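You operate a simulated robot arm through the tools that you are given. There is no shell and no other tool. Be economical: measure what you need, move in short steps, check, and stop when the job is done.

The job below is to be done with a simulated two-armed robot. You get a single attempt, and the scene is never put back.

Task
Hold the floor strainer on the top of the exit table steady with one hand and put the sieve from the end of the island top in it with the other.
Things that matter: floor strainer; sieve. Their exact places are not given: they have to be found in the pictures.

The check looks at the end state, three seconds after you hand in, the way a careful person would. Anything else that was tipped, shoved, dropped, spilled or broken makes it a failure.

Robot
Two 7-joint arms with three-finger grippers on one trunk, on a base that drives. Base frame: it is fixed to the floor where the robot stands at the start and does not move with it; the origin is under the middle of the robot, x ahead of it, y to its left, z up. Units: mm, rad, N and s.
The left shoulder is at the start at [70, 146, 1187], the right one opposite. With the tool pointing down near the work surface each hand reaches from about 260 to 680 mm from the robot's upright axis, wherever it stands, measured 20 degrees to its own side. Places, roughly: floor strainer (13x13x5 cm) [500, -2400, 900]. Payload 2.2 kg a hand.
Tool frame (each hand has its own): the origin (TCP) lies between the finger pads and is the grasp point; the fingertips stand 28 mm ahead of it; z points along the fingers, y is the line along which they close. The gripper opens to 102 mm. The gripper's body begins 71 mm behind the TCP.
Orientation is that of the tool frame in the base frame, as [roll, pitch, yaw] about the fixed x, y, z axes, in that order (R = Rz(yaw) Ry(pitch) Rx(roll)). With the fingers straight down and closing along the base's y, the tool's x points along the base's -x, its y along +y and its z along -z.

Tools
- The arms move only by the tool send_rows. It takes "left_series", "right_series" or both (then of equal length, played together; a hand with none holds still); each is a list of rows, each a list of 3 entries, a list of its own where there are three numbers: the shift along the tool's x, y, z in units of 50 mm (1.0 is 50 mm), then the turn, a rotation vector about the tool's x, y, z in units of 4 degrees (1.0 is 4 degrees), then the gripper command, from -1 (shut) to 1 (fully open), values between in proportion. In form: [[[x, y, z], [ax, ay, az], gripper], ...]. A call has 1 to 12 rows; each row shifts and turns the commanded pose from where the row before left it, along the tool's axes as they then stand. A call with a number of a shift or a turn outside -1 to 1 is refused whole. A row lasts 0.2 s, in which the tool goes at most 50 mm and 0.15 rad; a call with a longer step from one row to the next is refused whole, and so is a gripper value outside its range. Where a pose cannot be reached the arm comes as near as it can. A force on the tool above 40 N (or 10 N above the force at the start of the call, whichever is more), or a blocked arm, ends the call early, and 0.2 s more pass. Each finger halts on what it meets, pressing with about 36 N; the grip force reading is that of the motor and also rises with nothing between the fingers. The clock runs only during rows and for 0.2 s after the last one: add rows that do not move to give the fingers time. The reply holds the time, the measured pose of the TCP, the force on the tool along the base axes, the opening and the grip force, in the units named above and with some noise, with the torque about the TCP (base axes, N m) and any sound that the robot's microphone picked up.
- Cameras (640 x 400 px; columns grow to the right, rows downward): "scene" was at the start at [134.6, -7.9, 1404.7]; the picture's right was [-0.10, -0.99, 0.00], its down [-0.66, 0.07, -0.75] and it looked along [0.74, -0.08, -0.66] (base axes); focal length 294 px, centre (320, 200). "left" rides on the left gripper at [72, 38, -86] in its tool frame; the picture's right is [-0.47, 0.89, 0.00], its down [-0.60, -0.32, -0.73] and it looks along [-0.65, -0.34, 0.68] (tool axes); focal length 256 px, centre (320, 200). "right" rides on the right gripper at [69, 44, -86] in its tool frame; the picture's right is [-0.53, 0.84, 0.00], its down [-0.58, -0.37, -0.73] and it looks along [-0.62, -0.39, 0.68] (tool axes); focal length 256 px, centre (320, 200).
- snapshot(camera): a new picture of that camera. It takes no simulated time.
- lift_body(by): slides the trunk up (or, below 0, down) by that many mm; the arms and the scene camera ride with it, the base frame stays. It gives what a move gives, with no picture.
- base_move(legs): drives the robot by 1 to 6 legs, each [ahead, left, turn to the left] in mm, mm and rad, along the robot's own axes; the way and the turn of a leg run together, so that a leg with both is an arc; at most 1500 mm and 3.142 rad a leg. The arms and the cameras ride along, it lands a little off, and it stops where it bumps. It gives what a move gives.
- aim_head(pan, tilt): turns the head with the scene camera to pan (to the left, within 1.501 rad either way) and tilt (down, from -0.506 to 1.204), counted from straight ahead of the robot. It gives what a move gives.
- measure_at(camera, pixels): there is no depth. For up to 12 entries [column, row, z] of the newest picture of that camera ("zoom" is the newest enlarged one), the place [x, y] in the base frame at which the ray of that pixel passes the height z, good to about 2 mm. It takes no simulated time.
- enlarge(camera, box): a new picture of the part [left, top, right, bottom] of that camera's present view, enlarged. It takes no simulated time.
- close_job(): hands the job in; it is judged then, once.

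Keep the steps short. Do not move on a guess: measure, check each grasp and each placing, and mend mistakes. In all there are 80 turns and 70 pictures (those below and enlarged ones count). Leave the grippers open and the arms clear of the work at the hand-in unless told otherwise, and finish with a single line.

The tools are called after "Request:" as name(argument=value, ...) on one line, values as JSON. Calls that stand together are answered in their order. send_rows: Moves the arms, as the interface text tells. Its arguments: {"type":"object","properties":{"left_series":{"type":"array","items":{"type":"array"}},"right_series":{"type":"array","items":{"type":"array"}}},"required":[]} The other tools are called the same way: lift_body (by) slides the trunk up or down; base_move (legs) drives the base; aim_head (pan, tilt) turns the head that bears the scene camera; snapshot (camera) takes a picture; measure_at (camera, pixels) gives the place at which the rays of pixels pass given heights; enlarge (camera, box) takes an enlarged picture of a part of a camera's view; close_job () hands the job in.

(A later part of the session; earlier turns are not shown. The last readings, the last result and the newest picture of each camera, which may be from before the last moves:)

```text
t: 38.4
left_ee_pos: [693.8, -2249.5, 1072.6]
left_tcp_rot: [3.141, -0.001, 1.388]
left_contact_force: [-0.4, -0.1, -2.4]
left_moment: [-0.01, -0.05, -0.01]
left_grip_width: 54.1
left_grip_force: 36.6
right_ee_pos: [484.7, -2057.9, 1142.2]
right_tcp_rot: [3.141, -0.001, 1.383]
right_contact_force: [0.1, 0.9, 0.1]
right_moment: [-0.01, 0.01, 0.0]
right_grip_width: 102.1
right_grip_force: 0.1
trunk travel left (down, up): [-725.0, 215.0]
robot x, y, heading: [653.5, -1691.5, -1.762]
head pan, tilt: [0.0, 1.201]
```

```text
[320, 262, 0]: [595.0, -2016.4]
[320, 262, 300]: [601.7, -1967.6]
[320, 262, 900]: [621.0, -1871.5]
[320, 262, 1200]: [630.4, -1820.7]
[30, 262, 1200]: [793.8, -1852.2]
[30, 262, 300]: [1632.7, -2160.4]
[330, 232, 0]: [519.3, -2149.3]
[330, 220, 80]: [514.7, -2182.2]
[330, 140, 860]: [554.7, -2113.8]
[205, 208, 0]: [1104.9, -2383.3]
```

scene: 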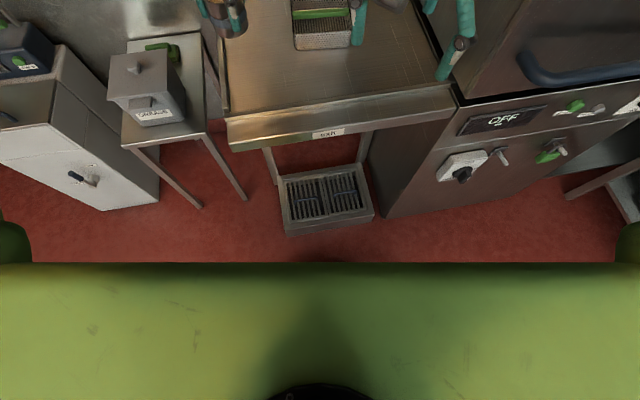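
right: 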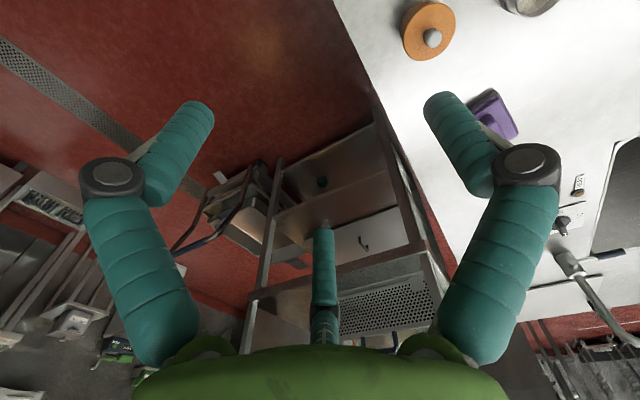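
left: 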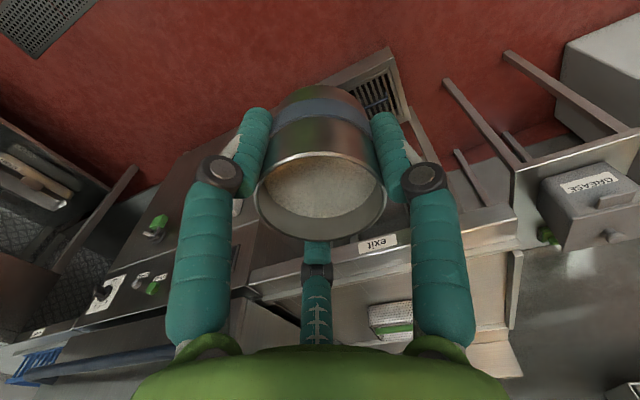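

The visible green edge is the shoulder beam; the base's front is up to ~310 mm ahead. I advance just 90 mm so it stays clear of the floor box (near edge y≈-2150).

Request:
base_move(legs=[[90, 0, 0]])

Request:
aim_head(pan=0.05, tilt=0.9)

Request:
snapshot(camera="scene")

Request:
enlarge(camera="scene", box=[260, 90, 400, 190])

```text
t: 39.5
left_ee_pos: [677.3, -2337.8, 1073.3]
left_tcp_rot: [-3.141, 0.0, 1.382]
left_contact_force: [-0.6, 0.2, -0.8]
left_moment: [0.03, 0.02, 0.02]
left_grip_width: 54.4
left_grip_force: 36.0
right_ee_pos: [466.3, -2144.7, 1141.9]
right_tcp_rot: [3.141, -0.001, 1.381]
right_contact_force: [-0.6, -0.7, -1.3]
right_moment: [0.02, -0.01, 0.01]
right_grip_width: 102.1
right_grip_force: 0.1
trunk travel left (down, up): [-725.0, 215.0]
robot x, y, heading: [639.1, -1779.9, -1.759]
head pan, tilt: [0.0, 1.201]
```

```text
t: 40.3
left_ee_pos: [677.3, -2337.2, 1074.0]
left_tcp_rot: [3.141, 0.001, 1.383]
left_contact_force: [-0.5, -0.2, -0.3]
left_moment: [0.0, 0.05, 0.0]
left_grip_width: 54.4
left_grip_force: 36.2
right_ee_pos: [467.2, -2145.0, 1142.2]
right_tcp_rot: [-3.141, 0.001, 1.381]
right_contact_force: [-0.1, 0.3, -0.1]
right_moment: [0.03, -0.02, -0.01]
right_grip_width: 102.0
right_grip_force: 0.0
trunk travel left (down, up): [-725.0, 215.0]
robot x, y, heading: [638.0, -1772.9, -1.758]
head pan, tilt: [0.051, 0.901]
```

```text
35 pictures are left
```

scene: 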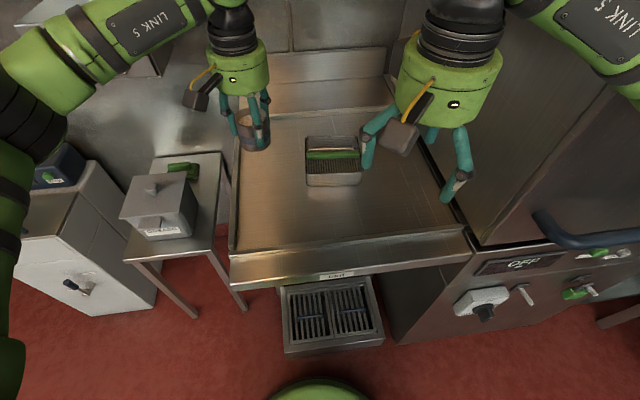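

```text
4.00 times, centred on (330, 140) of scene
```

zoom: 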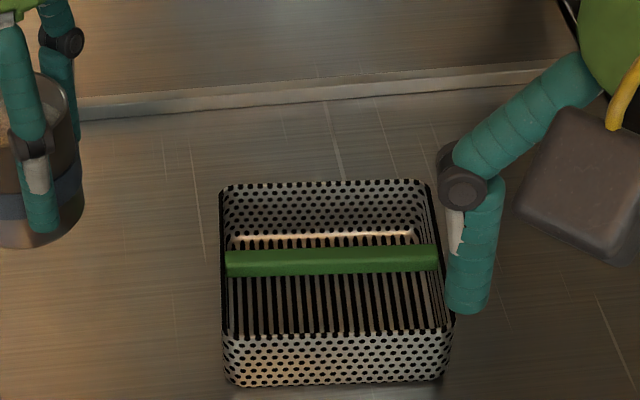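

A clear view now: the green bar is a handle across the middle. I measure rim corners, bar edges (z≈933) and the front's foot (z≈883).

Request:
measure_at(camera="zoom", pixels=[[220, 190, 933], [430, 185, 933], [224, 334, 933], [448, 328, 933], [226, 250, 933], [436, 245, 933], [226, 278, 933], [436, 271, 933], [230, 385, 883], [442, 379, 883], [335, 184, 933], [336, 332, 933]])

```text
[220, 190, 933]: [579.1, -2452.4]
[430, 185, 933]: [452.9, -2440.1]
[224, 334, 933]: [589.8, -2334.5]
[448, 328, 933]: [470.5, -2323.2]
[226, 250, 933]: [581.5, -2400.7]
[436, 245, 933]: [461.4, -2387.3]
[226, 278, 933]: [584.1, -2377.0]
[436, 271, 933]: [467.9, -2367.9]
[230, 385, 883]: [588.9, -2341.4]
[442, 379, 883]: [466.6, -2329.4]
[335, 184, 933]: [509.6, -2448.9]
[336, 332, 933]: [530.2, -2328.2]
```

The gaps beside the handle look only a little wider than the sieve, so I need precision. I measure the machine side/table's right rail, and take the right wrist view for height triangulation.

Request:
measure_at(camera="scene", pixels=[[418, 140, 883], [438, 180, 883], [468, 228, 883], [352, 276, 875], [318, 278, 875]])

Request:
snapshot(camera="right")

Request:
enlarge(camera="scene", box=[300, 130, 372, 190])

```text
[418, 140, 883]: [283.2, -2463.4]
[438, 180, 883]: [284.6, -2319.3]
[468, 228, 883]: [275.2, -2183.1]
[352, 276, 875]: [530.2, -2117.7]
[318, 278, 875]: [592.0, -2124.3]
```

```text
33 pictures are left
```

right: 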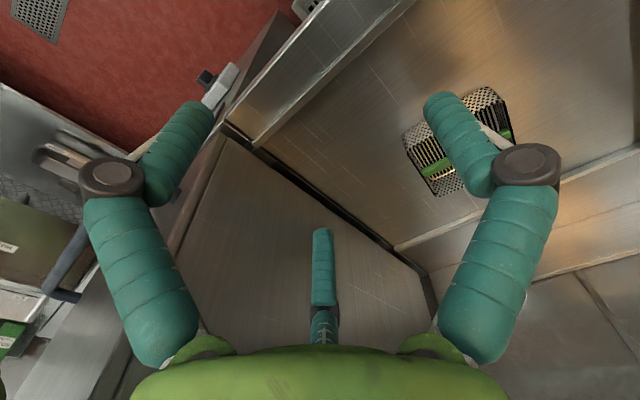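

```text
6.67 times, centred on (336, 160) of scene
```

zoom: 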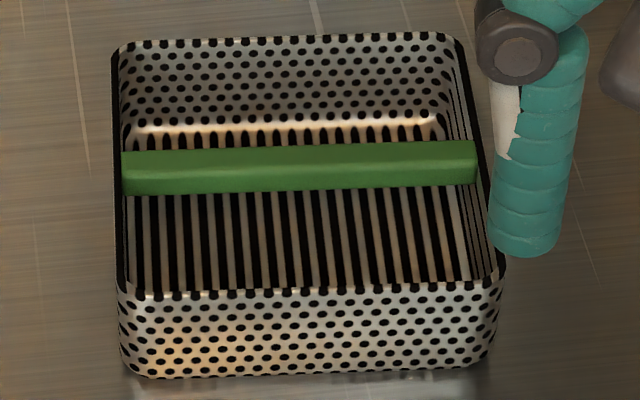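

The machine's side is at x≈285, so the right side has 170 mm of room. The base's front arc shows at (318,381); I measure how much further I could drive.

Request:
measure_at(camera="scene", pixels=[[318, 381, 0], [318, 381, 200], [318, 381, 400], [332, 352, 0], [285, 355, 0], [384, 345, 0]])

Request:
measure_at(camera="right", pixels=[[404, 133, 933], [437, 196, 933], [404, 133, 883], [490, 88, 933], [421, 167, 933], [424, 181, 933]])

```text
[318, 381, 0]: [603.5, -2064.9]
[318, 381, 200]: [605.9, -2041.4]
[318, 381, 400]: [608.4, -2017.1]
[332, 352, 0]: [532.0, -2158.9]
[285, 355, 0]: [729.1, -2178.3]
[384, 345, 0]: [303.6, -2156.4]
```

```text
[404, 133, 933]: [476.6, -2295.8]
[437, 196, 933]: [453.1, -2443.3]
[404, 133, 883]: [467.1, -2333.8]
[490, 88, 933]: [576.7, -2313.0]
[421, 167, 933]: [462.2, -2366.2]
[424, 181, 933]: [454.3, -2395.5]
```

Both cameras agree with foot z 883 and rim z 933. The base is ≥90 mm from the box. Now a precise slice across the strainer at column 300 of the newest zoom.

Request:
measure_at(camera="zoom", pixels=[[300, 39, 933], [300, 150, 933], [300, 172, 933], [300, 193, 920], [300, 193, 933], [300, 289, 933], [300, 295, 933], [130, 180, 933], [480, 172, 933], [300, 123, 888], [130, 290, 933], [495, 275, 933]])

Request:
base_move(legs=[[50, 0, 0]])

```text
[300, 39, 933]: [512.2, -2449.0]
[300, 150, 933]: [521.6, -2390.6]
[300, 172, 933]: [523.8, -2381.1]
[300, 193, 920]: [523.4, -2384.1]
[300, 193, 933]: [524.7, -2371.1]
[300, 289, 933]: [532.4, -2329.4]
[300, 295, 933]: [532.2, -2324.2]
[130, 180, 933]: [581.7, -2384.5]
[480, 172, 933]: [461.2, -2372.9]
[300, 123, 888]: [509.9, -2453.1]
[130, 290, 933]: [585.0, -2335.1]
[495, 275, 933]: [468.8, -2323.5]
```

```text
t: 41.2
left_ee_pos: [673.5, -2353.0, 1080.5]
left_tcp_rot: [-3.14, 0.011, 1.377]
left_contact_force: [0.2, 0.8, -1.6]
left_moment: [0.03, -0.01, 0.01]
left_grip_width: 54.5
left_grip_force: 36.1
right_ee_pos: [464.5, -2157.1, 1149.7]
right_tcp_rot: [-3.141, 0.022, 1.38]
right_contact_force: [-0.1, -0.9, 0.6]
right_moment: [0.02, 0.02, -0.03]
right_grip_width: 101.9
right_grip_force: 0.0
trunk travel left (down, up): [-725.0, 215.0]
robot x, y, heading: [630.4, -1808.9, -1.768]
head pan, tilt: [0.051, 0.901]
stopped in leg 1: the robot was blocked; the commanded pose is now the measured one
```

It bumped. I back off 50 mm at once and look at what it touched.

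Request:
base_move(legs=[[-50, 0, 0]])

Request:
aim_head(pan=0.05, tilt=0.9)

Request:
snapshot(camera="scene")

```text
t: 42.1
left_ee_pos: [677.1, -2325.9, 1068.5]
left_tcp_rot: [-3.14, -0.008, 1.379]
left_contact_force: [0.3, -0.8, -1.9]
left_moment: [0.1, -0.04, 0.03]
left_grip_width: 54.4
left_grip_force: 35.9
right_ee_pos: [466.3, -2132.0, 1140.8]
right_tcp_rot: [-3.141, -0.004, 1.376]
right_contact_force: [0.1, -2.2, 0.0]
right_moment: [0.09, -0.04, -0.01]
right_grip_width: 102.0
right_grip_force: 0.2
trunk travel left (down, up): [-725.0, 215.0]
robot x, y, heading: [639.4, -1756.1, -1.763]
head pan, tilt: [0.051, 0.901]
```

```text
t: 42.7
left_ee_pos: [678.0, -2320.9, 1070.5]
left_tcp_rot: [-3.141, -0.005, 1.38]
left_contact_force: [0.4, 0.3, -0.9]
left_moment: [0.02, 0.02, 0.02]
left_grip_width: 54.5
left_grip_force: 36.1
right_ee_pos: [467.9, -2127.5, 1142.7]
right_tcp_rot: [3.141, 0.001, 1.378]
right_contact_force: [0.3, 0.7, 0.5]
right_moment: [-0.01, -0.03, 0.01]
right_grip_width: 102.2
right_grip_force: 0.0
trunk travel left (down, up): [-725.0, 215.0]
robot x, y, heading: [639.2, -1760.8, -1.765]
head pan, tilt: [0.051, 0.901]
```

```text
31 pictures are left
```

scene: 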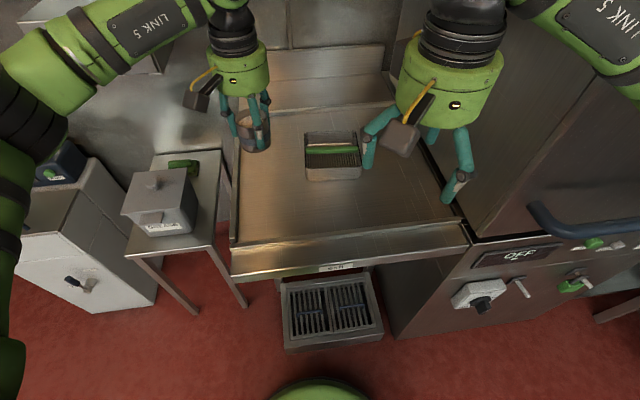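

Nothing looks disturbed; I check the box, label and strainer positions against those before.

Request:
measure_at(camera="scene", pixels=[[332, 348, 0], [285, 351, 0], [384, 341, 0], [352, 265, 875], [318, 268, 875]])

Request:
enlarge(camera="scene", box=[298, 120, 378, 190])

```text
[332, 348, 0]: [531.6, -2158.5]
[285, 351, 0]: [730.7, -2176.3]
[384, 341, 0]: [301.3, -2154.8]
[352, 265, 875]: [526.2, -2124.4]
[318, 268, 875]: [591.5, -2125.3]
```

```text
5.71 times, centred on (338, 155) of scene
```

zoom: 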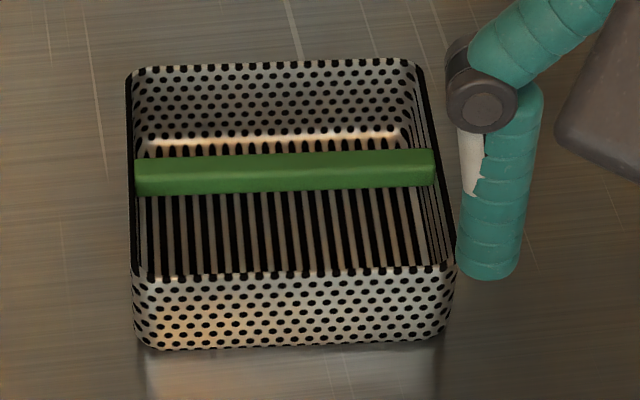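

Everything stayed in place (box −2158, label −2125 as before). I go ahead only 12 mm (a place already known free), then bring the right hand above the strainer's right wall, turned to its direction and tipped 10° outward.

Request:
base_move(legs=[[12, 0, 0]])

Request:
send_rows(right_series=[[[-0.746, 0.124, 0.2], [0, 0, 0], 0.6], [[-0.746, 0.124, 0.2], [0, 0, 0], 0.4], [[-0.746, 0.124, 0.3], [0, 0, 0], 0.2], [[-0.746, 0.124, 0.4], [0, 0, 0], 0.2], [[-0.746, 0.124, 0.4], [0, 0, 0], 0.2], [[-0.746, 0.124, 0.4], [0, 0, 0], 0.2], [[-0.6, 0.124, 0.4], [0, 0, 0], 0.2], [[0, 0, 0], [-0.85, 0, -0.47], 0.2], [[0, 0, 0], [-0.85, 0, -0.47], 0.2], [[0, 0, 0], [-0.8, 0, -0.46], 0.2], [[0, 0, 0], [0, 0, 0], 0.2]])

Request:
snapshot(camera="right")

Request:
snapshot(camera="scene")

```text
t: 43.5
left_ee_pos: [676.7, -2328.0, 1074.6]
left_tcp_rot: [-3.141, 0.001, 1.379]
left_contact_force: [-0.2, 0.0, -1.0]
left_moment: [-0.07, -0.03, 0.0]
left_grip_width: 54.2
left_grip_force: 35.8
right_ee_pos: [466.8, -2132.6, 1144.4]
right_tcp_rot: [3.141, 0.006, 1.379]
right_contact_force: [0.1, 0.7, -0.5]
right_moment: [-0.06, 0.01, 0.02]
right_grip_width: 101.8
right_grip_force: 0.1
trunk travel left (down, up): [-725.0, 215.0]
robot x, y, heading: [640.0, -1768.8, -1.759]
head pan, tilt: [0.051, 0.901]
```

```text
t: 45.9
left_ee_pos: [675.7, -2330.1, 1072.5]
left_tcp_rot: [3.141, -0.002, 1.38]
left_contact_force: [0.0, 0.1, -1.2]
left_moment: [0.0, -0.02, 0.01]
left_grip_width: 54.3
left_grip_force: 36.6
right_ee_pos: [459.1, -2378.4, 1035.9]
right_tcp_rot: [2.967, 0.013, 1.477]
right_contact_force: [0.3, 0.7, -0.3]
right_moment: [-0.02, 0.0, 0.01]
right_grip_width: 61.5
right_grip_force: 0.2
right hand out of reach, approached as far as the arm can: row 7
trunk travel left (down, up): [-725.0, 215.0]
robot x, y, heading: [639.3, -1771.6, -1.765]
head pan, tilt: [0.051, 0.901]
```

```text
29 pictures are left
```

right: 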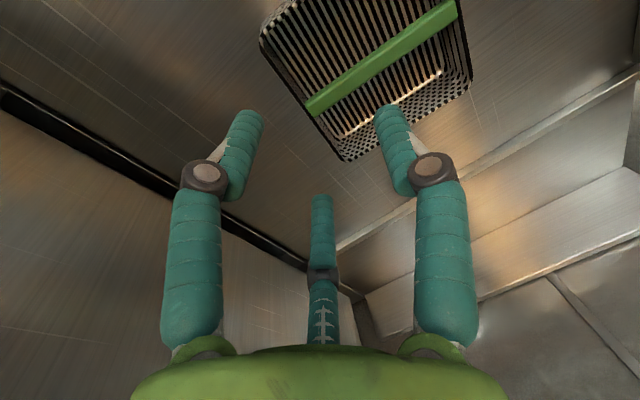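

```text
28 pictures are left
```

scene: 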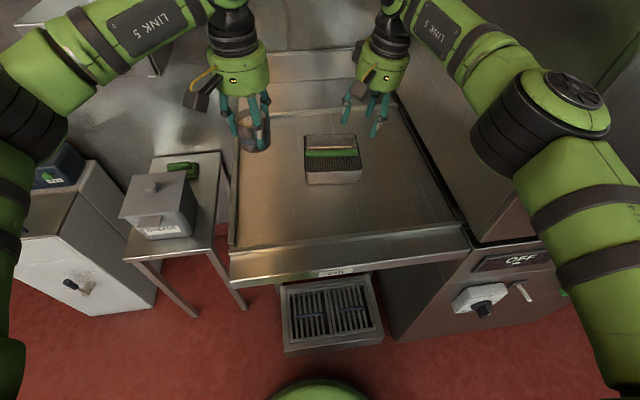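

The right hand came within 30 mm of the wanted spot (reach limit). Leaning the hand so its fingers point slightly forward gains reach: I pitch 15° about tool y and read the pose.

Request:
send_rows(right_series=[[[0, 0, 0], [0, -0.95, 0], 0.2], [[0, 0, 0], [0, -0.95, 0], 0.2], [[0, 0, 0], [0, -0.95, 0], 0.2], [[0, 0, 0], [0, -0.95, 0], 0.2], [[0, 0, 0], [0, 0, 0], 0.2]])

```text
t: 47.0
left_ee_pos: [679.4, -2331.2, 1072.0]
left_tcp_rot: [-3.138, 0.0, 1.38]
left_contact_force: [0.0, 0.3, -2.6]
left_moment: [0.01, 0.01, -0.04]
left_grip_width: 54.4
left_grip_force: 36.4
right_ee_pos: [464.0, -2378.9, 1037.1]
right_tcp_rot: [2.965, 0.274, 1.428]
right_contact_force: [-0.8, -0.1, 0.3]
right_moment: [0.05, -0.01, 0.04]
right_grip_width: 61.5
right_grip_force: 0.0
trunk travel left (down, up): [-725.0, 215.0]
robot x, y, heading: [636.9, -1771.1, -1.761]
head pan, tilt: [0.051, 0.901]
```

Request:
send_rows(right_series=[[[-0.142, -0.11, 0.57], [0, 0, 0], 0.2], [[-0.142, -0.11, 0.57], [0, 0, 0], 0.2], [[0, 0, 0], [0, 0, 0], 0.2]])

Request:
snapshot(camera="right")

Request:
enlarge(camera="scene", box=[290, 90, 410, 190])

```text
t: 47.9
left_ee_pos: [676.8, -2329.6, 1071.4]
left_tcp_rot: [3.14, -0.003, 1.38]
left_contact_force: [0.2, -0.4, -2.5]
left_moment: [-0.02, 0.0, 0.0]
left_grip_width: 54.4
left_grip_force: 35.8
right_ee_pos: [452.8, -2407.4, 982.2]
right_tcp_rot: [2.96, 0.274, 1.428]
right_contact_force: [-0.8, -0.7, 0.0]
right_moment: [0.01, -0.01, 0.01]
right_grip_width: 61.3
right_grip_force: 0.1
trunk travel left (down, up): [-725.0, 215.0]
robot x, y, heading: [641.0, -1771.2, -1.764]
head pan, tilt: [0.051, 0.901]
```

```text
27 pictures are left
```

right: 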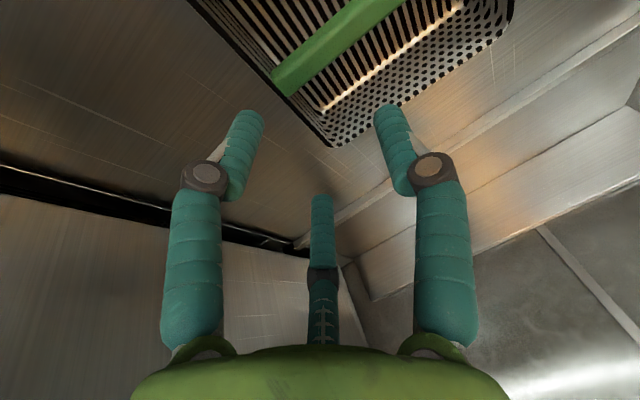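

```text
4.00 times, centred on (350, 140) of scene
```

zoom: 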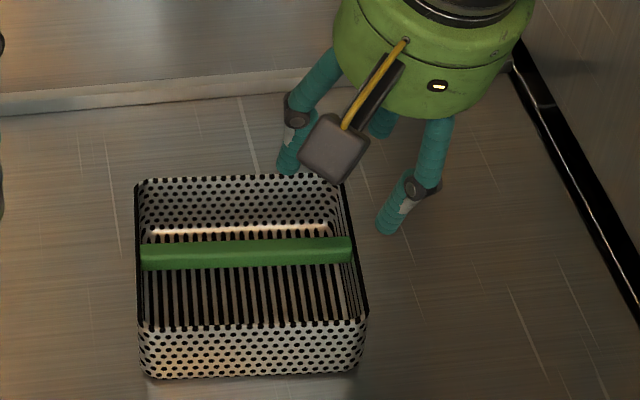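

Request:
measure_at(camera="right", pixels=[[330, 146, 933], [272, 70, 933], [287, 97, 933], [250, 50, 933], [510, 20, 933], [395, 4, 933], [330, 2, 933], [395, 4, 920], [330, 2, 920]])

Request:
measure_at(camera="zoom", pixels=[[135, 183, 933], [340, 177, 933], [366, 316, 933], [138, 326, 933], [240, 242, 933], [240, 256, 933], [240, 268, 920], [250, 177, 933], [250, 318, 933], [250, 325, 933]])

Request:
enlarge(camera="right", box=[180, 0, 420, 150])

```text
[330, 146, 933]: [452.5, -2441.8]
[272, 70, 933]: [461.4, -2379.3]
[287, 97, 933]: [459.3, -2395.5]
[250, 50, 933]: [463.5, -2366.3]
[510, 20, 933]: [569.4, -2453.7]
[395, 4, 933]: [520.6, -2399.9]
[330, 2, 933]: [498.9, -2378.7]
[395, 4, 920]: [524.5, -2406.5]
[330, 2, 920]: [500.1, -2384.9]
```

```text
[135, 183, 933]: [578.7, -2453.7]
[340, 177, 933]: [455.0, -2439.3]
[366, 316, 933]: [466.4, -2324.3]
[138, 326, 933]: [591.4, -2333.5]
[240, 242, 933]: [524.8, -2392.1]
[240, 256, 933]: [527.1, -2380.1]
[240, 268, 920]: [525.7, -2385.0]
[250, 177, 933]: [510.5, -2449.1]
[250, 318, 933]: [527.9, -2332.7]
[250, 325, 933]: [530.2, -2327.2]
```

```text
2.67 times, centred on (300, 75) of right
```

zoom: 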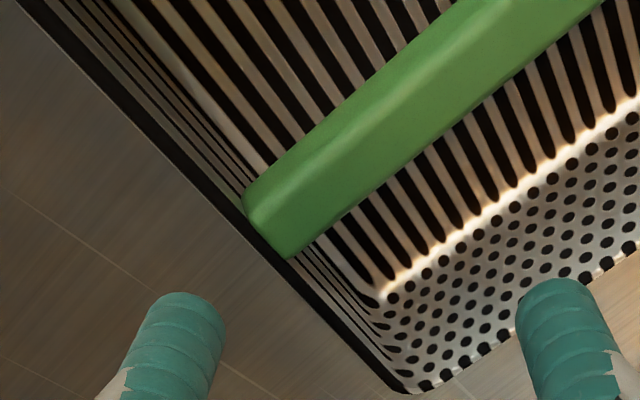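

The right wall's rim runs x≈458 at y −2413. I lower the right hand so one finger goes inside (back half), one outside, TCP z≈925.

Request:
send_rows(right_series=[[[0.096, -0.03, 0.4], [0, 0, 0], 0.2], [[0.096, -0.03, 0.4], [0, 0, 0], 0.2], [[0, 0, 0.34], [0, 0, 0], 0.2], [[0, 0, 0], [0, 0, 0], 0.2]])

Request:
snapshot(camera="right")

Request:
enlarge(camera="scene", box=[290, 90, 410, 190])

```text
t: 48.9
left_ee_pos: [675.3, -2331.5, 1071.6]
left_tcp_rot: [3.141, 0.0, 1.379]
left_contact_force: [0.2, -0.7, -1.5]
left_moment: [-0.01, -0.02, -0.03]
left_grip_width: 54.3
left_grip_force: 36.2
right_ee_pos: [460.2, -2414.3, 926.0]
right_tcp_rot: [2.961, 0.275, 1.428]
right_contact_force: [0.4, 0.0, 0.1]
right_moment: [0.02, 0.0, 0.0]
right_grip_width: 61.3
right_grip_force: 0.0
trunk travel left (down, up): [-725.0, 215.0]
robot x, y, heading: [635.6, -1772.6, -1.763]
head pan, tilt: [0.051, 0.901]
```

```text
24 pictures are left
```

right: 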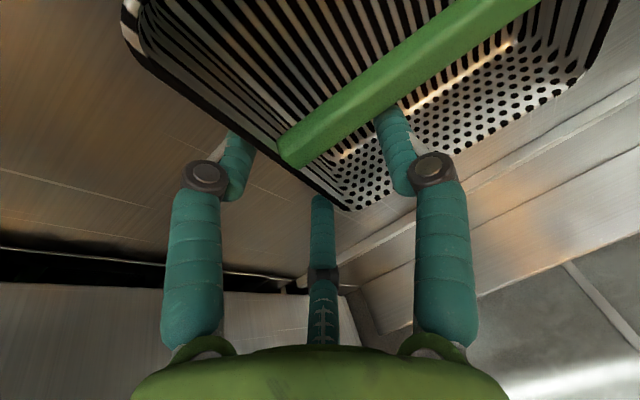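

```text
4.00 times, centred on (350, 140) of scene
```

zoom: 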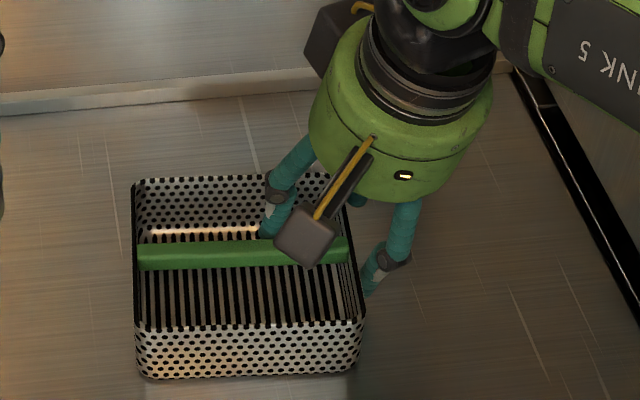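

The inner finger is in the back half, the outer one outside the wall. I close the right gripper on the wall gently.

Request:
send_rows(right_series=[[[0, 0, 0], [0, 0, 0], -0.2], [[0, 0, 0], [0, 0, 0], -0.5], [[0, 0, 0], [0, 0, 0], -0.8], [[0, 0, 0], [0, 0, 0], -0.96], [[0, 0, 0], [0, 0, 0], -0.96]])

Request:
enlarge(camera="scene", box=[290, 90, 410, 190])

```text
t: 50.0
left_ee_pos: [676.4, -2331.1, 1071.5]
left_tcp_rot: [3.141, -0.004, 1.379]
left_contact_force: [-0.6, 0.4, -1.0]
left_moment: [-0.03, 0.01, 0.01]
left_grip_width: 54.9
left_grip_force: 35.8
right_ee_pos: [459.7, -2414.1, 927.0]
right_tcp_rot: [2.961, 0.275, 1.427]
right_contact_force: [0.6, -1.3, -1.0]
right_moment: [-0.04, 0.04, -0.01]
right_grip_width: 7.1
right_grip_force: 35.4
trunk travel left (down, up): [-725.0, 215.0]
robot x, y, heading: [640.0, -1771.0, -1.768]
head pan, tilt: [0.051, 0.901]
```

```text
4.00 times, centred on (350, 140) of scene
```

zoom: 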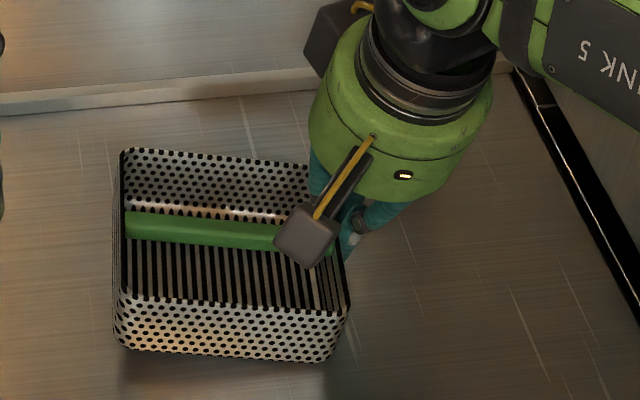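

Closing has lined the wall up with my tipped hand and lifted the left side. I undo the 10° tip about tool x slowly, which should set it level again.

Request:
send_rows(right_series=[[[0, 0, 0], [0.5, 0, 0], -0.96], [[0, 0, 0], [0.5, 0, 0], -0.96], [[0, 0, 0], [0.5, 0, 0], -0.96], [[0, 0, 0], [0.5, 0, 0], -0.96], [[0, 0, 0], [0, 0, 0], -0.96]])

Request:
enlarge(camera="scene", box=[290, 90, 410, 190])

```text
t: 51.2
left_ee_pos: [676.7, -2328.9, 1072.7]
left_tcp_rot: [-3.141, -0.002, 1.379]
left_contact_force: [-0.2, -0.4, -1.5]
left_moment: [0.04, -0.01, -0.02]
left_grip_width: 54.6
left_grip_force: 35.8
right_ee_pos: [461.9, -2414.7, 926.5]
right_tcp_rot: [3.101, 0.275, 1.428]
right_contact_force: [0.9, -1.3, 6.4]
right_moment: [-0.4, -0.01, 0.14]
right_grip_width: 6.9
right_grip_force: 35.5
trunk travel left (down, up): [-725.0, 215.0]
robot x, y, heading: [637.5, -1773.1, -1.762]
head pan, tilt: [0.051, 0.901]
```

```text
4.00 times, centred on (350, 140) of scene
```

zoom: 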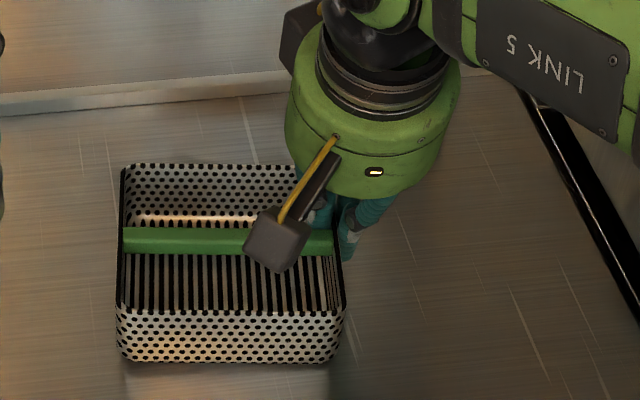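

It is almost level (2° left). This spot also puts my wrist camera where the sieve must go. I finish levelling, open, and draw back up; then I'll re-grip the right wall nearer the front.

Request:
send_rows(right_series=[[[0, 0, 0], [0.3, 0, 0], -0.96], [[0, 0, 0], [0.25, 0, 0], -0.96], [[0, 0, 0], [0, 0, 0], -0.7], [[0, 0, 0], [0, 0, 0], -0.3], [[0, 0, 0], [0, 0, 0], -0.1], [[0, 0, -0.8], [0, 0, 0], -0.1], [[0, 0, -0.8], [0, 0, 0], -0.1], [[0.8, 0, -0.2], [0, 0, 0], -0.1], [[0.8, 0, 0], [0, 0, 0], -0.1], [[0, 0, 0], [0, 0, 0], -0.1]])

Request:
enlarge(camera="scene", box=[290, 110, 386, 190])

```text
t: 53.5
left_ee_pos: [677.1, -2331.0, 1071.2]
left_tcp_rot: [-3.141, -0.001, 1.377]
left_contact_force: [0.0, 0.3, -0.6]
left_moment: [-0.01, -0.01, -0.01]
left_grip_width: 54.2
left_grip_force: 35.7
right_ee_pos: [477.0, -2310.5, 991.7]
right_tcp_rot: [3.139, 0.274, 1.429]
right_contact_force: [1.4, -0.4, 0.0]
right_moment: [0.03, 0.0, -0.01]
right_grip_width: 45.9
right_grip_force: 0.1
trunk travel left (down, up): [-725.0, 215.0]
robot x, y, heading: [640.3, -1772.6, -1.763]
head pan, tilt: [0.051, 0.901]
```

```text
5.00 times, centred on (338, 150) of scene
```

zoom: 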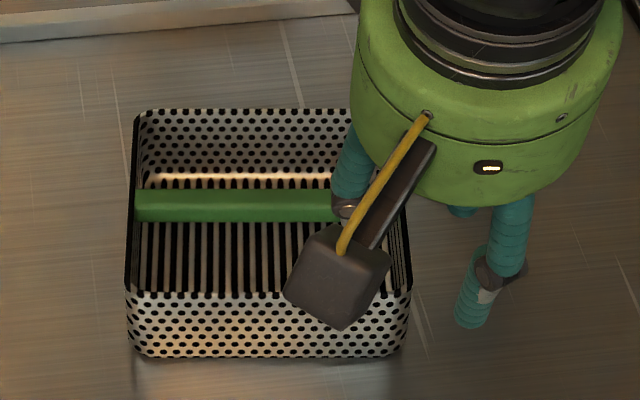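

It stands flat again. I measure its pose anew.

Request:
measure_at(camera="zoom", pixels=[[127, 290, 933], [410, 290, 933], [135, 115, 933], [240, 109, 933], [240, 290, 933], [240, 296, 933], [240, 190, 933], [240, 207, 933], [240, 221, 920], [133, 355, 883], [404, 355, 883], [127, 240, 933]])

```text
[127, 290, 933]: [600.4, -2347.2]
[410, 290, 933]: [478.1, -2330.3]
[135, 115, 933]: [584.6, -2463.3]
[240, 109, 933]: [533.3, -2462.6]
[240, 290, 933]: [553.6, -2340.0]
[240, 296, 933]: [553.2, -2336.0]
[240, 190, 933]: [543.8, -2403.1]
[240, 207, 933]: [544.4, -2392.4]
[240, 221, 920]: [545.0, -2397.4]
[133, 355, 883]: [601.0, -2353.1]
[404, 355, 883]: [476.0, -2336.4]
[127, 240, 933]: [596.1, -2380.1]
```

The strainer now has its centre near (530,-2401), turned −0.137 rad (about 12 mm from where it stood; I'll draw it back when holding it). The right hand's closing line already matches. I lean the hand 12° more towards the robot and go above the right wall's front part, (475,-2352).

Request:
send_rows(right_series=[[[0, 0, 0], [0, -0.75, 0], -0.1], [[0, 0, 0], [0, -0.75, 0], -0.1], [[0, 0, 0], [0, -0.75, 0], -0.1], [[0, 0, 0], [0, -0.75, 0], -0.1], [[-0.13, 0.08, 0.34], [0, 0, 0], -0.1], [[0, 0, 0], [0, 0, 0], -0.1]])

Request:
snapshot(camera="right")

```text
t: 54.9
left_ee_pos: [676.4, -2330.5, 1072.1]
left_tcp_rot: [-3.141, -0.001, 1.378]
left_contact_force: [-0.5, 0.0, -1.2]
left_moment: [0.01, 0.0, 0.01]
left_grip_width: 54.5
left_grip_force: 35.6
right_ee_pos: [476.6, -2328.8, 978.9]
right_tcp_rot: [3.138, 0.483, 1.427]
right_contact_force: [-0.7, -0.2, 0.3]
right_moment: [0.0, 0.05, 0.02]
right_grip_width: 46.2
right_grip_force: 0.0
trunk travel left (down, up): [-725.0, 215.0]
robot x, y, heading: [637.9, -1768.6, -1.759]
head pan, tilt: [0.051, 0.901]
```

```text
19 pictures are left
```

right: 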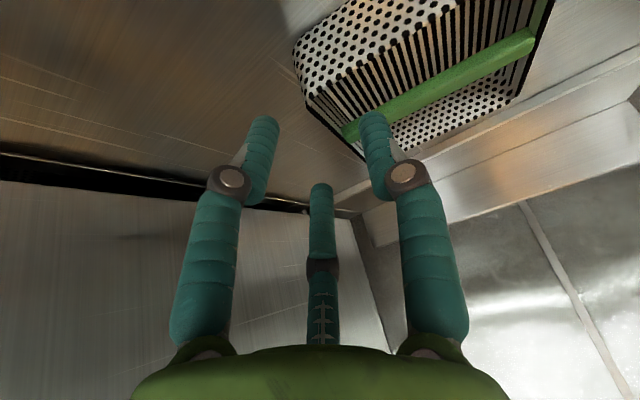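

Request:
measure_at(camera="right", pixels=[[306, 98, 933], [362, 158, 933], [343, 135, 933]])

```text
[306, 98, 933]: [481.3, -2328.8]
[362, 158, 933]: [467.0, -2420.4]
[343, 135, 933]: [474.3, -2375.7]
```

Request:
send_rows(right_series=[[[0, 0.1, 0.4], [0, 0, 0], -0.1], [[0, 0, 0.4], [0, 0, 0], -0.1], [[0, 0, 0.34], [0, 0, 0], -0.1], [[0, 0, 0], [0, 0, 0], -0.1]])

Request:
enlarge(camera="scene", box=[290, 110, 386, 190])

Request:
snapshot(camera="right")

```text
t: 55.9
left_ee_pos: [675.8, -2331.3, 1071.8]
left_tcp_rot: [-3.142, -0.001, 1.381]
left_contact_force: [0.1, -0.5, -1.3]
left_moment: [-0.04, -0.02, 0.01]
left_grip_width: 54.6
left_grip_force: 35.8
right_ee_pos: [477.8, -2355.4, 927.7]
right_tcp_rot: [3.139, 0.483, 1.428]
right_contact_force: [-0.5, 0.8, -0.8]
right_moment: [-0.01, 0.02, 0.0]
right_grip_width: 46.0
right_grip_force: 0.0
trunk travel left (down, up): [-725.0, 215.0]
robot x, y, heading: [641.1, -1769.9, -1.766]
head pan, tilt: [0.051, 0.901]
```

```text
5.00 times, centred on (338, 150) of scene
```

zoom: 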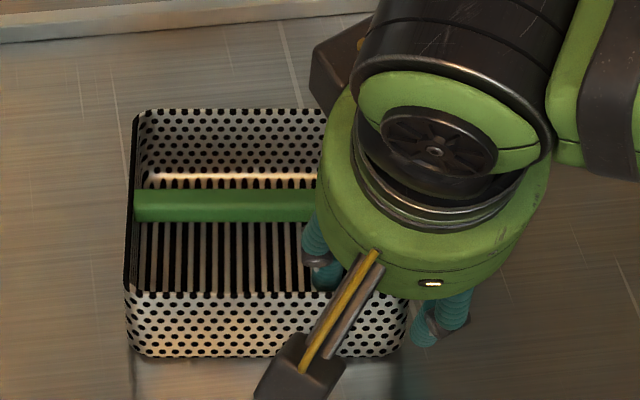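

```text
17 pictures are left
```

right: 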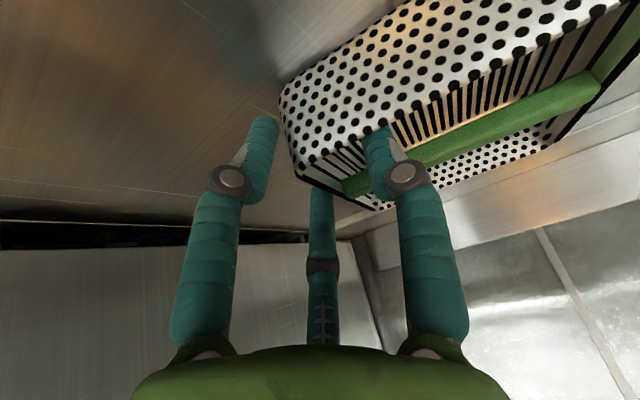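

The fingers straddle the wall at x≈478. I lean 8° more for clearance to the other hand, then close.

Request:
send_rows(right_series=[[[0, 0, 0], [0, -0.7, 0], -0.1], [[0, 0, 0], [0, -0.7, 0], -0.1], [[0, 0, 0], [0, -0.6, 0], -0.1], [[0, 0, 0], [0, 0, 0], -0.4], [[0, 0, 0], [0, 0, 0], -0.7], [[0, 0, 0], [0, 0, 0], -0.88], [[0, 0, 0], [0, 0, 0], -0.96], [[0, 0, 0], [0, 0, 0], -0.96]])

Request:
enlarge(camera="scene", box=[290, 110, 386, 190])

```text
t: 57.6
left_ee_pos: [676.4, -2331.4, 1072.5]
left_tcp_rot: [-3.14, -0.002, 1.378]
left_contact_force: [0.4, -0.3, -1.3]
left_moment: [0.0, 0.0, 0.0]
left_grip_width: 54.5
left_grip_force: 36.0
right_ee_pos: [477.3, -2356.1, 927.6]
right_tcp_rot: [3.139, 0.621, 1.427]
right_contact_force: [-0.9, 0.3, 0.2]
right_moment: [-0.05, -0.05, 0.04]
right_grip_width: 7.1
right_grip_force: 35.1
trunk travel left (down, up): [-725.0, 215.0]
robot x, y, heading: [638.8, -1772.1, -1.765]
head pan, tilt: [0.051, 0.901]
```

```text
5.00 times, centred on (338, 150) of scene
```

zoom: 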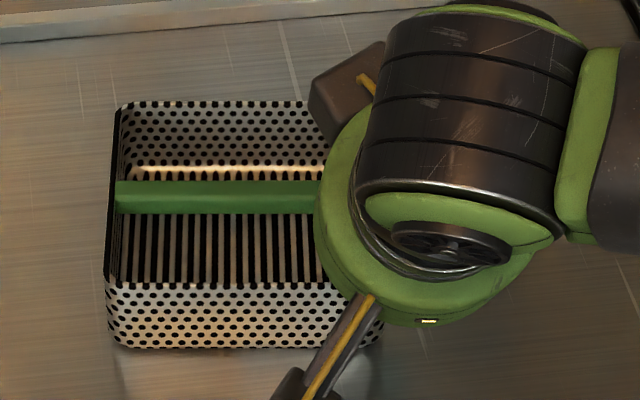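

Request:
measure_at(camera="zoom", pixels=[[106, 280, 933], [112, 343, 883], [370, 347, 883], [117, 106, 933], [240, 283, 933], [240, 212, 920], [240, 197, 933], [240, 182, 933], [240, 101, 933], [240, 290, 933], [108, 235, 933]])

```text
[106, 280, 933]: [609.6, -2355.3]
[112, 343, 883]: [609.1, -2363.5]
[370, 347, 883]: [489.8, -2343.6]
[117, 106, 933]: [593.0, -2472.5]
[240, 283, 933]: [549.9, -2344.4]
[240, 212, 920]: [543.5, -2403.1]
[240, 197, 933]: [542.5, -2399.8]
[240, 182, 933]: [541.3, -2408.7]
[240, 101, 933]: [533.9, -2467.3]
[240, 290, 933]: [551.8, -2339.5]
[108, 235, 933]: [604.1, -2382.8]
```

The strainer is held and flat, but has crept about 12–17 mm from its first spot. I slide it back by (−12,+17) with the right hand, while the left hand brings the sieve over a free table spot (640,-2265) for re-gripping it higher up.

Request:
send_rows(right_series=[[[0.082, -0.095, -0.059], [0, 0, 0], -0.96], [[0.082, -0.095, -0.059], [0, 0, 0], -0.96], [[0.082, -0.095, -0.059], [0, 0, 0], -0.96], [[0, 0, 0], [0, 0, 0], -0.96]], left_series=[[[0.39, -0.32, 0.48], [0, 0, 0], -0.5], [[0.39, -0.32, 0.48], [0, 0, 0], -0.5], [[0.39, -0.32, 0.48], [0, 0, 0], -0.5], [[0, 0, 0], [0, 0, 0], -0.5]])

Request:
snapshot(camera="scene")

```text
t: 58.6
left_ee_pos: [639.8, -2261.9, 998.2]
left_tcp_rot: [3.141, -0.002, 1.379]
left_contact_force: [0.3, 0.5, -1.6]
left_moment: [0.02, 0.01, 0.02]
left_grip_width: 54.6
left_grip_force: 35.9
right_ee_pos: [464.4, -2341.2, 928.7]
right_tcp_rot: [3.14, 0.624, 1.426]
right_contact_force: [-0.8, -0.1, 1.2]
right_moment: [0.05, -0.08, -0.02]
right_grip_width: 7.1
right_grip_force: 35.8
trunk travel left (down, up): [-725.0, 215.0]
robot x, y, heading: [636.3, -1770.6, -1.763]
head pan, tilt: [0.051, 0.901]
```

```text
15 pictures are left
```

scene: 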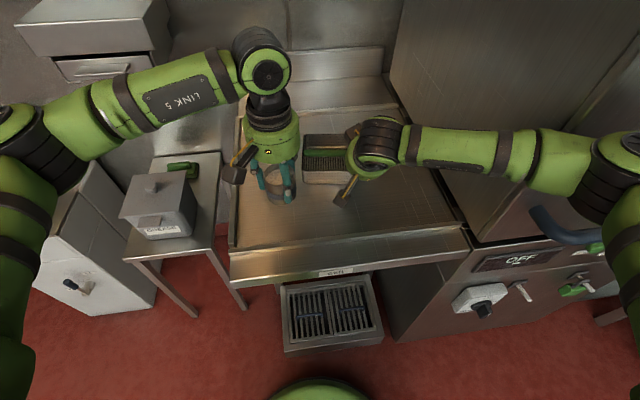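

The sieve's foot is about 57 mm above the table. I lower 52 mm and read the force.

Request:
send_rows(left_series=[[[0, 0, 0.4], [0, 0, 0], -0.5], [[0, 0, 0.4], [0, 0, 0], -0.5], [[0, 0, 0.24], [0, 0, 0], -0.5], [[0, 0, 0], [0, 0, 0], -0.5]])

Request:
send_rows(left_series=[[[0, 0, 0.06], [0, 0, 0], -0.5], [[0, 0, 0], [0, 0, 0], -0.5]])

Request:
enlarge(camera="scene", box=[230, 120, 350, 220])

```text
t: 59.6
left_ee_pos: [640.4, -2261.5, 948.2]
left_tcp_rot: [-3.141, -0.003, 1.379]
left_contact_force: [1.1, 0.3, -1.6]
left_moment: [-0.03, -0.01, 0.0]
left_grip_width: 54.4
left_grip_force: 35.9
right_ee_pos: [464.9, -2340.6, 928.7]
right_tcp_rot: [3.139, 0.622, 1.424]
right_contact_force: [-1.6, 0.1, 2.8]
right_moment: [0.07, -0.08, -0.02]
right_grip_width: 7.2
right_grip_force: 35.4
trunk travel left (down, up): [-725.0, 215.0]
robot x, y, heading: [640.0, -1771.2, -1.759]
head pan, tilt: [0.051, 0.901]
```

```text
t: 60.2
left_ee_pos: [641.0, -2262.4, 945.7]
left_tcp_rot: [-3.14, -0.002, 1.378]
left_contact_force: [-0.7, -0.9, -2.1]
left_moment: [0.02, 0.0, 0.01]
left_grip_width: 54.6
left_grip_force: 35.5
right_ee_pos: [464.1, -2340.2, 927.7]
right_tcp_rot: [3.137, 0.622, 1.425]
right_contact_force: [-1.2, -0.5, 3.7]
right_moment: [0.01, -0.09, 0.02]
right_grip_width: 7.1
right_grip_force: 34.8
trunk travel left (down, up): [-725.0, 215.0]
robot x, y, heading: [638.8, -1768.5, -1.763]
head pan, tilt: [0.051, 0.901]
```

```text
4.00 times, centred on (290, 170) of scene
```

zoom: 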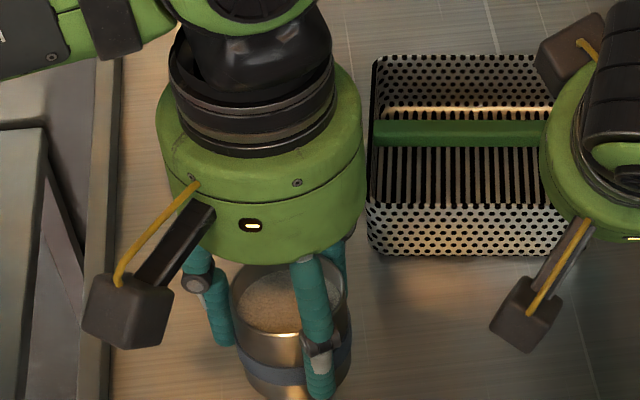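

No contact yet (TCP 945.7). I continue in 2 mm steps.

Request:
send_rows(left_series=[[[0, 0, 0.04], [0, 0, 0], -0.5], [[0, 0, 0], [0, 0, 0], -0.5]])

Request:
send_rows(left_series=[[[0, 0, 0.04], [0, 0, 0], -0.5], [[0, 0, 0], [0, 0, 0], -0.5]])

```text
t: 60.9
left_ee_pos: [640.4, -2262.6, 943.0]
left_tcp_rot: [3.14, -0.002, 1.379]
left_contact_force: [-0.6, 0.1, -0.8]
left_moment: [-0.02, 0.03, 0.02]
left_grip_width: 54.1
left_grip_force: 36.0
right_ee_pos: [464.7, -2340.4, 928.2]
right_tcp_rot: [3.139, 0.624, 1.426]
right_contact_force: [-2.4, -1.2, 3.8]
right_moment: [-0.05, -0.06, -0.01]
right_grip_width: 7.0
right_grip_force: 35.0
trunk travel left (down, up): [-725.0, 215.0]
robot x, y, heading: [638.8, -1771.4, -1.763]
head pan, tilt: [0.051, 0.901]
```

```text
t: 61.5
left_ee_pos: [641.3, -2262.9, 941.2]
left_tcp_rot: [3.14, -0.004, 1.38]
left_contact_force: [0.5, 0.3, -1.7]
left_moment: [-0.04, 0.0, 0.06]
left_grip_width: 54.4
left_grip_force: 35.7
right_ee_pos: [464.9, -2340.2, 929.5]
right_tcp_rot: [3.135, 0.623, 1.429]
right_contact_force: [-1.3, -1.0, 3.7]
right_moment: [-0.07, -0.05, -0.03]
right_grip_width: 7.3
right_grip_force: 35.7
trunk travel left (down, up): [-725.0, 215.0]
robot x, y, heading: [641.8, -1767.6, -1.763]
head pan, tilt: [0.051, 0.901]
```

Request:
send_rows(left_series=[[[0, 0, 0.04], [0, 0, 0], -0.5], [[0, 0, 0], [0, 0, 0], -0.5]])

Request:
send_rows(left_series=[[[0, 0, 0.04], [0, 0, 0], -0.5], [[0, 0, 0], [0, 0, 0], -0.5]])

Request:
send_rows(left_series=[[[0, 0, 0.04], [0, 0, 0], -0.5], [[0, 0, 0], [0, 0, 0], -0.5]])

```text
t: 62.0
left_ee_pos: [639.4, -2263.8, 939.6]
left_tcp_rot: [3.141, -0.004, 1.379]
left_contact_force: [-0.1, -1.0, -1.6]
left_moment: [0.02, 0.03, -0.04]
left_grip_width: 54.4
left_grip_force: 35.9
right_ee_pos: [464.7, -2340.5, 927.7]
right_tcp_rot: [3.138, 0.623, 1.427]
right_contact_force: [-1.4, -1.2, 4.0]
right_moment: [-0.11, -0.04, -0.02]
right_grip_width: 7.1
right_grip_force: 35.5
trunk travel left (down, up): [-725.0, 215.0]
robot x, y, heading: [641.6, -1771.6, -1.763]
head pan, tilt: [0.051, 0.901]
```

```text
t: 62.6
left_ee_pos: [640.2, -2263.5, 937.2]
left_tcp_rot: [-3.141, -0.001, 1.379]
left_contact_force: [0.6, 0.5, -1.4]
left_moment: [0.01, 0.02, 0.02]
left_grip_width: 54.5
left_grip_force: 36.3
right_ee_pos: [465.5, -2340.9, 928.0]
right_tcp_rot: [3.139, 0.623, 1.427]
right_contact_force: [-1.3, -1.1, 4.1]
right_moment: [-0.13, -0.02, -0.06]
right_grip_width: 7.3
right_grip_force: 35.1
trunk travel left (down, up): [-725.0, 215.0]
robot x, y, heading: [638.7, -1772.0, -1.763]
head pan, tilt: [0.051, 0.901]
```

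```text
t: 63.2
left_ee_pos: [641.5, -2263.1, 934.6]
left_tcp_rot: [3.141, -0.002, 1.38]
left_contact_force: [0.2, -0.1, -1.6]
left_moment: [-0.01, 0.0, 0.0]
left_grip_width: 54.5
left_grip_force: 36.0
right_ee_pos: [465.6, -2340.7, 928.7]
right_tcp_rot: [3.138, 0.623, 1.428]
right_contact_force: [-0.7, -1.2, 4.2]
right_moment: [-0.11, -0.04, -0.04]
right_grip_width: 7.1
right_grip_force: 35.1
trunk travel left (down, up): [-725.0, 215.0]
robot x, y, heading: [637.7, -1767.6, -1.765]
head pan, tilt: [0.051, 0.901]
```

Still free at 934.6; I go on.

Request:
send_rows(left_series=[[[0, 0, 0.05], [0, 0, 0], -0.5], [[0, 0, 0], [0, 0, 0], -0.5]])

Request:
send_rows(left_series=[[[0, 0, 0.04], [0, 0, 0], -0.5], [[0, 0, 0], [0, 0, 0], -0.5]])

Request:
enlarge(camera="scene", box=[250, 160, 330, 220])

```text
t: 63.9
left_ee_pos: [640.7, -2264.8, 932.3]
left_tcp_rot: [3.14, -0.001, 1.378]
left_contact_force: [0.2, -0.1, -1.5]
left_moment: [0.0, 0.03, 0.0]
left_grip_width: 54.5
left_grip_force: 36.4
right_ee_pos: [465.3, -2339.6, 929.0]
right_tcp_rot: [3.138, 0.623, 1.428]
right_contact_force: [-1.5, -1.9, 4.0]
right_moment: [-0.11, 0.01, -0.03]
right_grip_width: 6.9
right_grip_force: 35.3
trunk travel left (down, up): [-725.0, 215.0]
robot x, y, heading: [638.3, -1772.7, -1.769]
head pan, tilt: [0.051, 0.901]
```

```text
t: 64.5
left_ee_pos: [641.4, -2264.1, 931.1]
left_tcp_rot: [-3.142, -0.003, 1.378]
left_contact_force: [0.0, 0.3, -1.4]
left_moment: [-0.02, 0.01, -0.01]
left_grip_width: 54.5
left_grip_force: 36.2
right_ee_pos: [464.9, -2339.3, 928.6]
right_tcp_rot: [3.137, 0.624, 1.427]
right_contact_force: [-1.2, -0.9, 3.9]
right_moment: [-0.08, -0.05, 0.0]
right_grip_width: 7.1
right_grip_force: 35.4
trunk travel left (down, up): [-725.0, 215.0]
robot x, y, heading: [636.5, -1769.9, -1.766]
head pan, tilt: [0.051, 0.901]
```

```text
6.67 times, centred on (290, 190) of scene
```

zoom: 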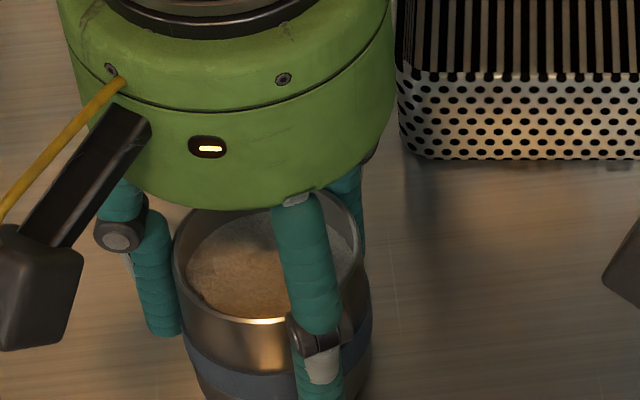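

Request:
send_rows(left_series=[[[0, 0, 0.05], [0, 0, 0], -0.5], [[0, 0, 0], [0, 0, 0], -0.5]])

Request:
send_rows(left_series=[[[0, 0, 0.05], [0, 0, 0], -0.5], [[0, 0, 0], [0, 0, 0], -0.5]])

Request:
enlarge(camera="scene", box=[250, 180, 330, 240])

```text
t: 65.0
left_ee_pos: [641.1, -2264.6, 928.4]
left_tcp_rot: [-3.141, -0.002, 1.378]
left_contact_force: [-0.4, 0.2, -1.4]
left_moment: [0.01, -0.01, 0.0]
left_grip_width: 54.2
left_grip_force: 36.0
right_ee_pos: [464.0, -2339.9, 928.7]
right_tcp_rot: [3.139, 0.622, 1.428]
right_contact_force: [-0.7, -1.2, 4.5]
right_moment: [-0.09, 0.01, -0.01]
right_grip_width: 7.1
right_grip_force: 35.7
trunk travel left (down, up): [-725.0, 215.0]
robot x, y, heading: [639.1, -1769.5, -1.766]
head pan, tilt: [0.051, 0.901]
```

```text
t: 65.7
left_ee_pos: [640.1, -2263.7, 926.5]
left_tcp_rot: [3.141, -0.001, 1.379]
left_contact_force: [-0.2, 0.3, -0.9]
left_moment: [-0.02, 0.03, -0.02]
left_grip_width: 54.5
left_grip_force: 35.8
right_ee_pos: [466.1, -2340.3, 927.7]
right_tcp_rot: [3.138, 0.624, 1.428]
right_contact_force: [-0.9, -0.4, 4.3]
right_moment: [-0.07, -0.04, -0.01]
right_grip_width: 7.4
right_grip_force: 35.3
trunk travel left (down, up): [-725.0, 215.0]
robot x, y, heading: [639.9, -1769.3, -1.764]
head pan, tilt: [0.051, 0.901]
```

```text
6.67 times, centred on (290, 210) of scene
```

zoom: 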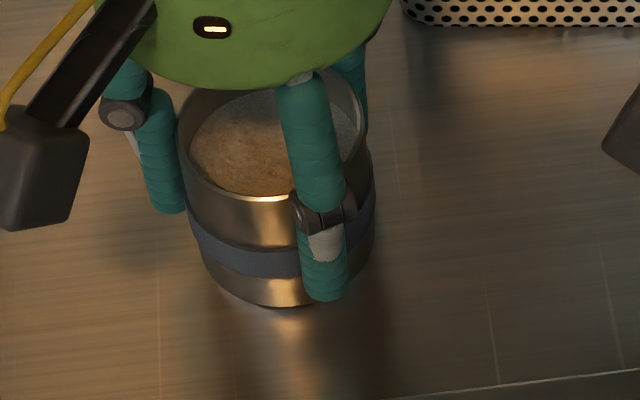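

Request:
measure_at(camera="zoom", pixels=[[275, 306, 883], [275, 306, 875], [275, 306, 895], [275, 205, 940], [275, 205, 930], [175, 130, 940], [372, 120, 940]])

```text
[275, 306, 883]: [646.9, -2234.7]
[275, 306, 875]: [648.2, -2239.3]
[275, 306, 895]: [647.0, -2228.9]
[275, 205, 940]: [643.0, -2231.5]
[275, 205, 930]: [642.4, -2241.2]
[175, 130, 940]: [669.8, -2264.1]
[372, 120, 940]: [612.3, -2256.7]
```

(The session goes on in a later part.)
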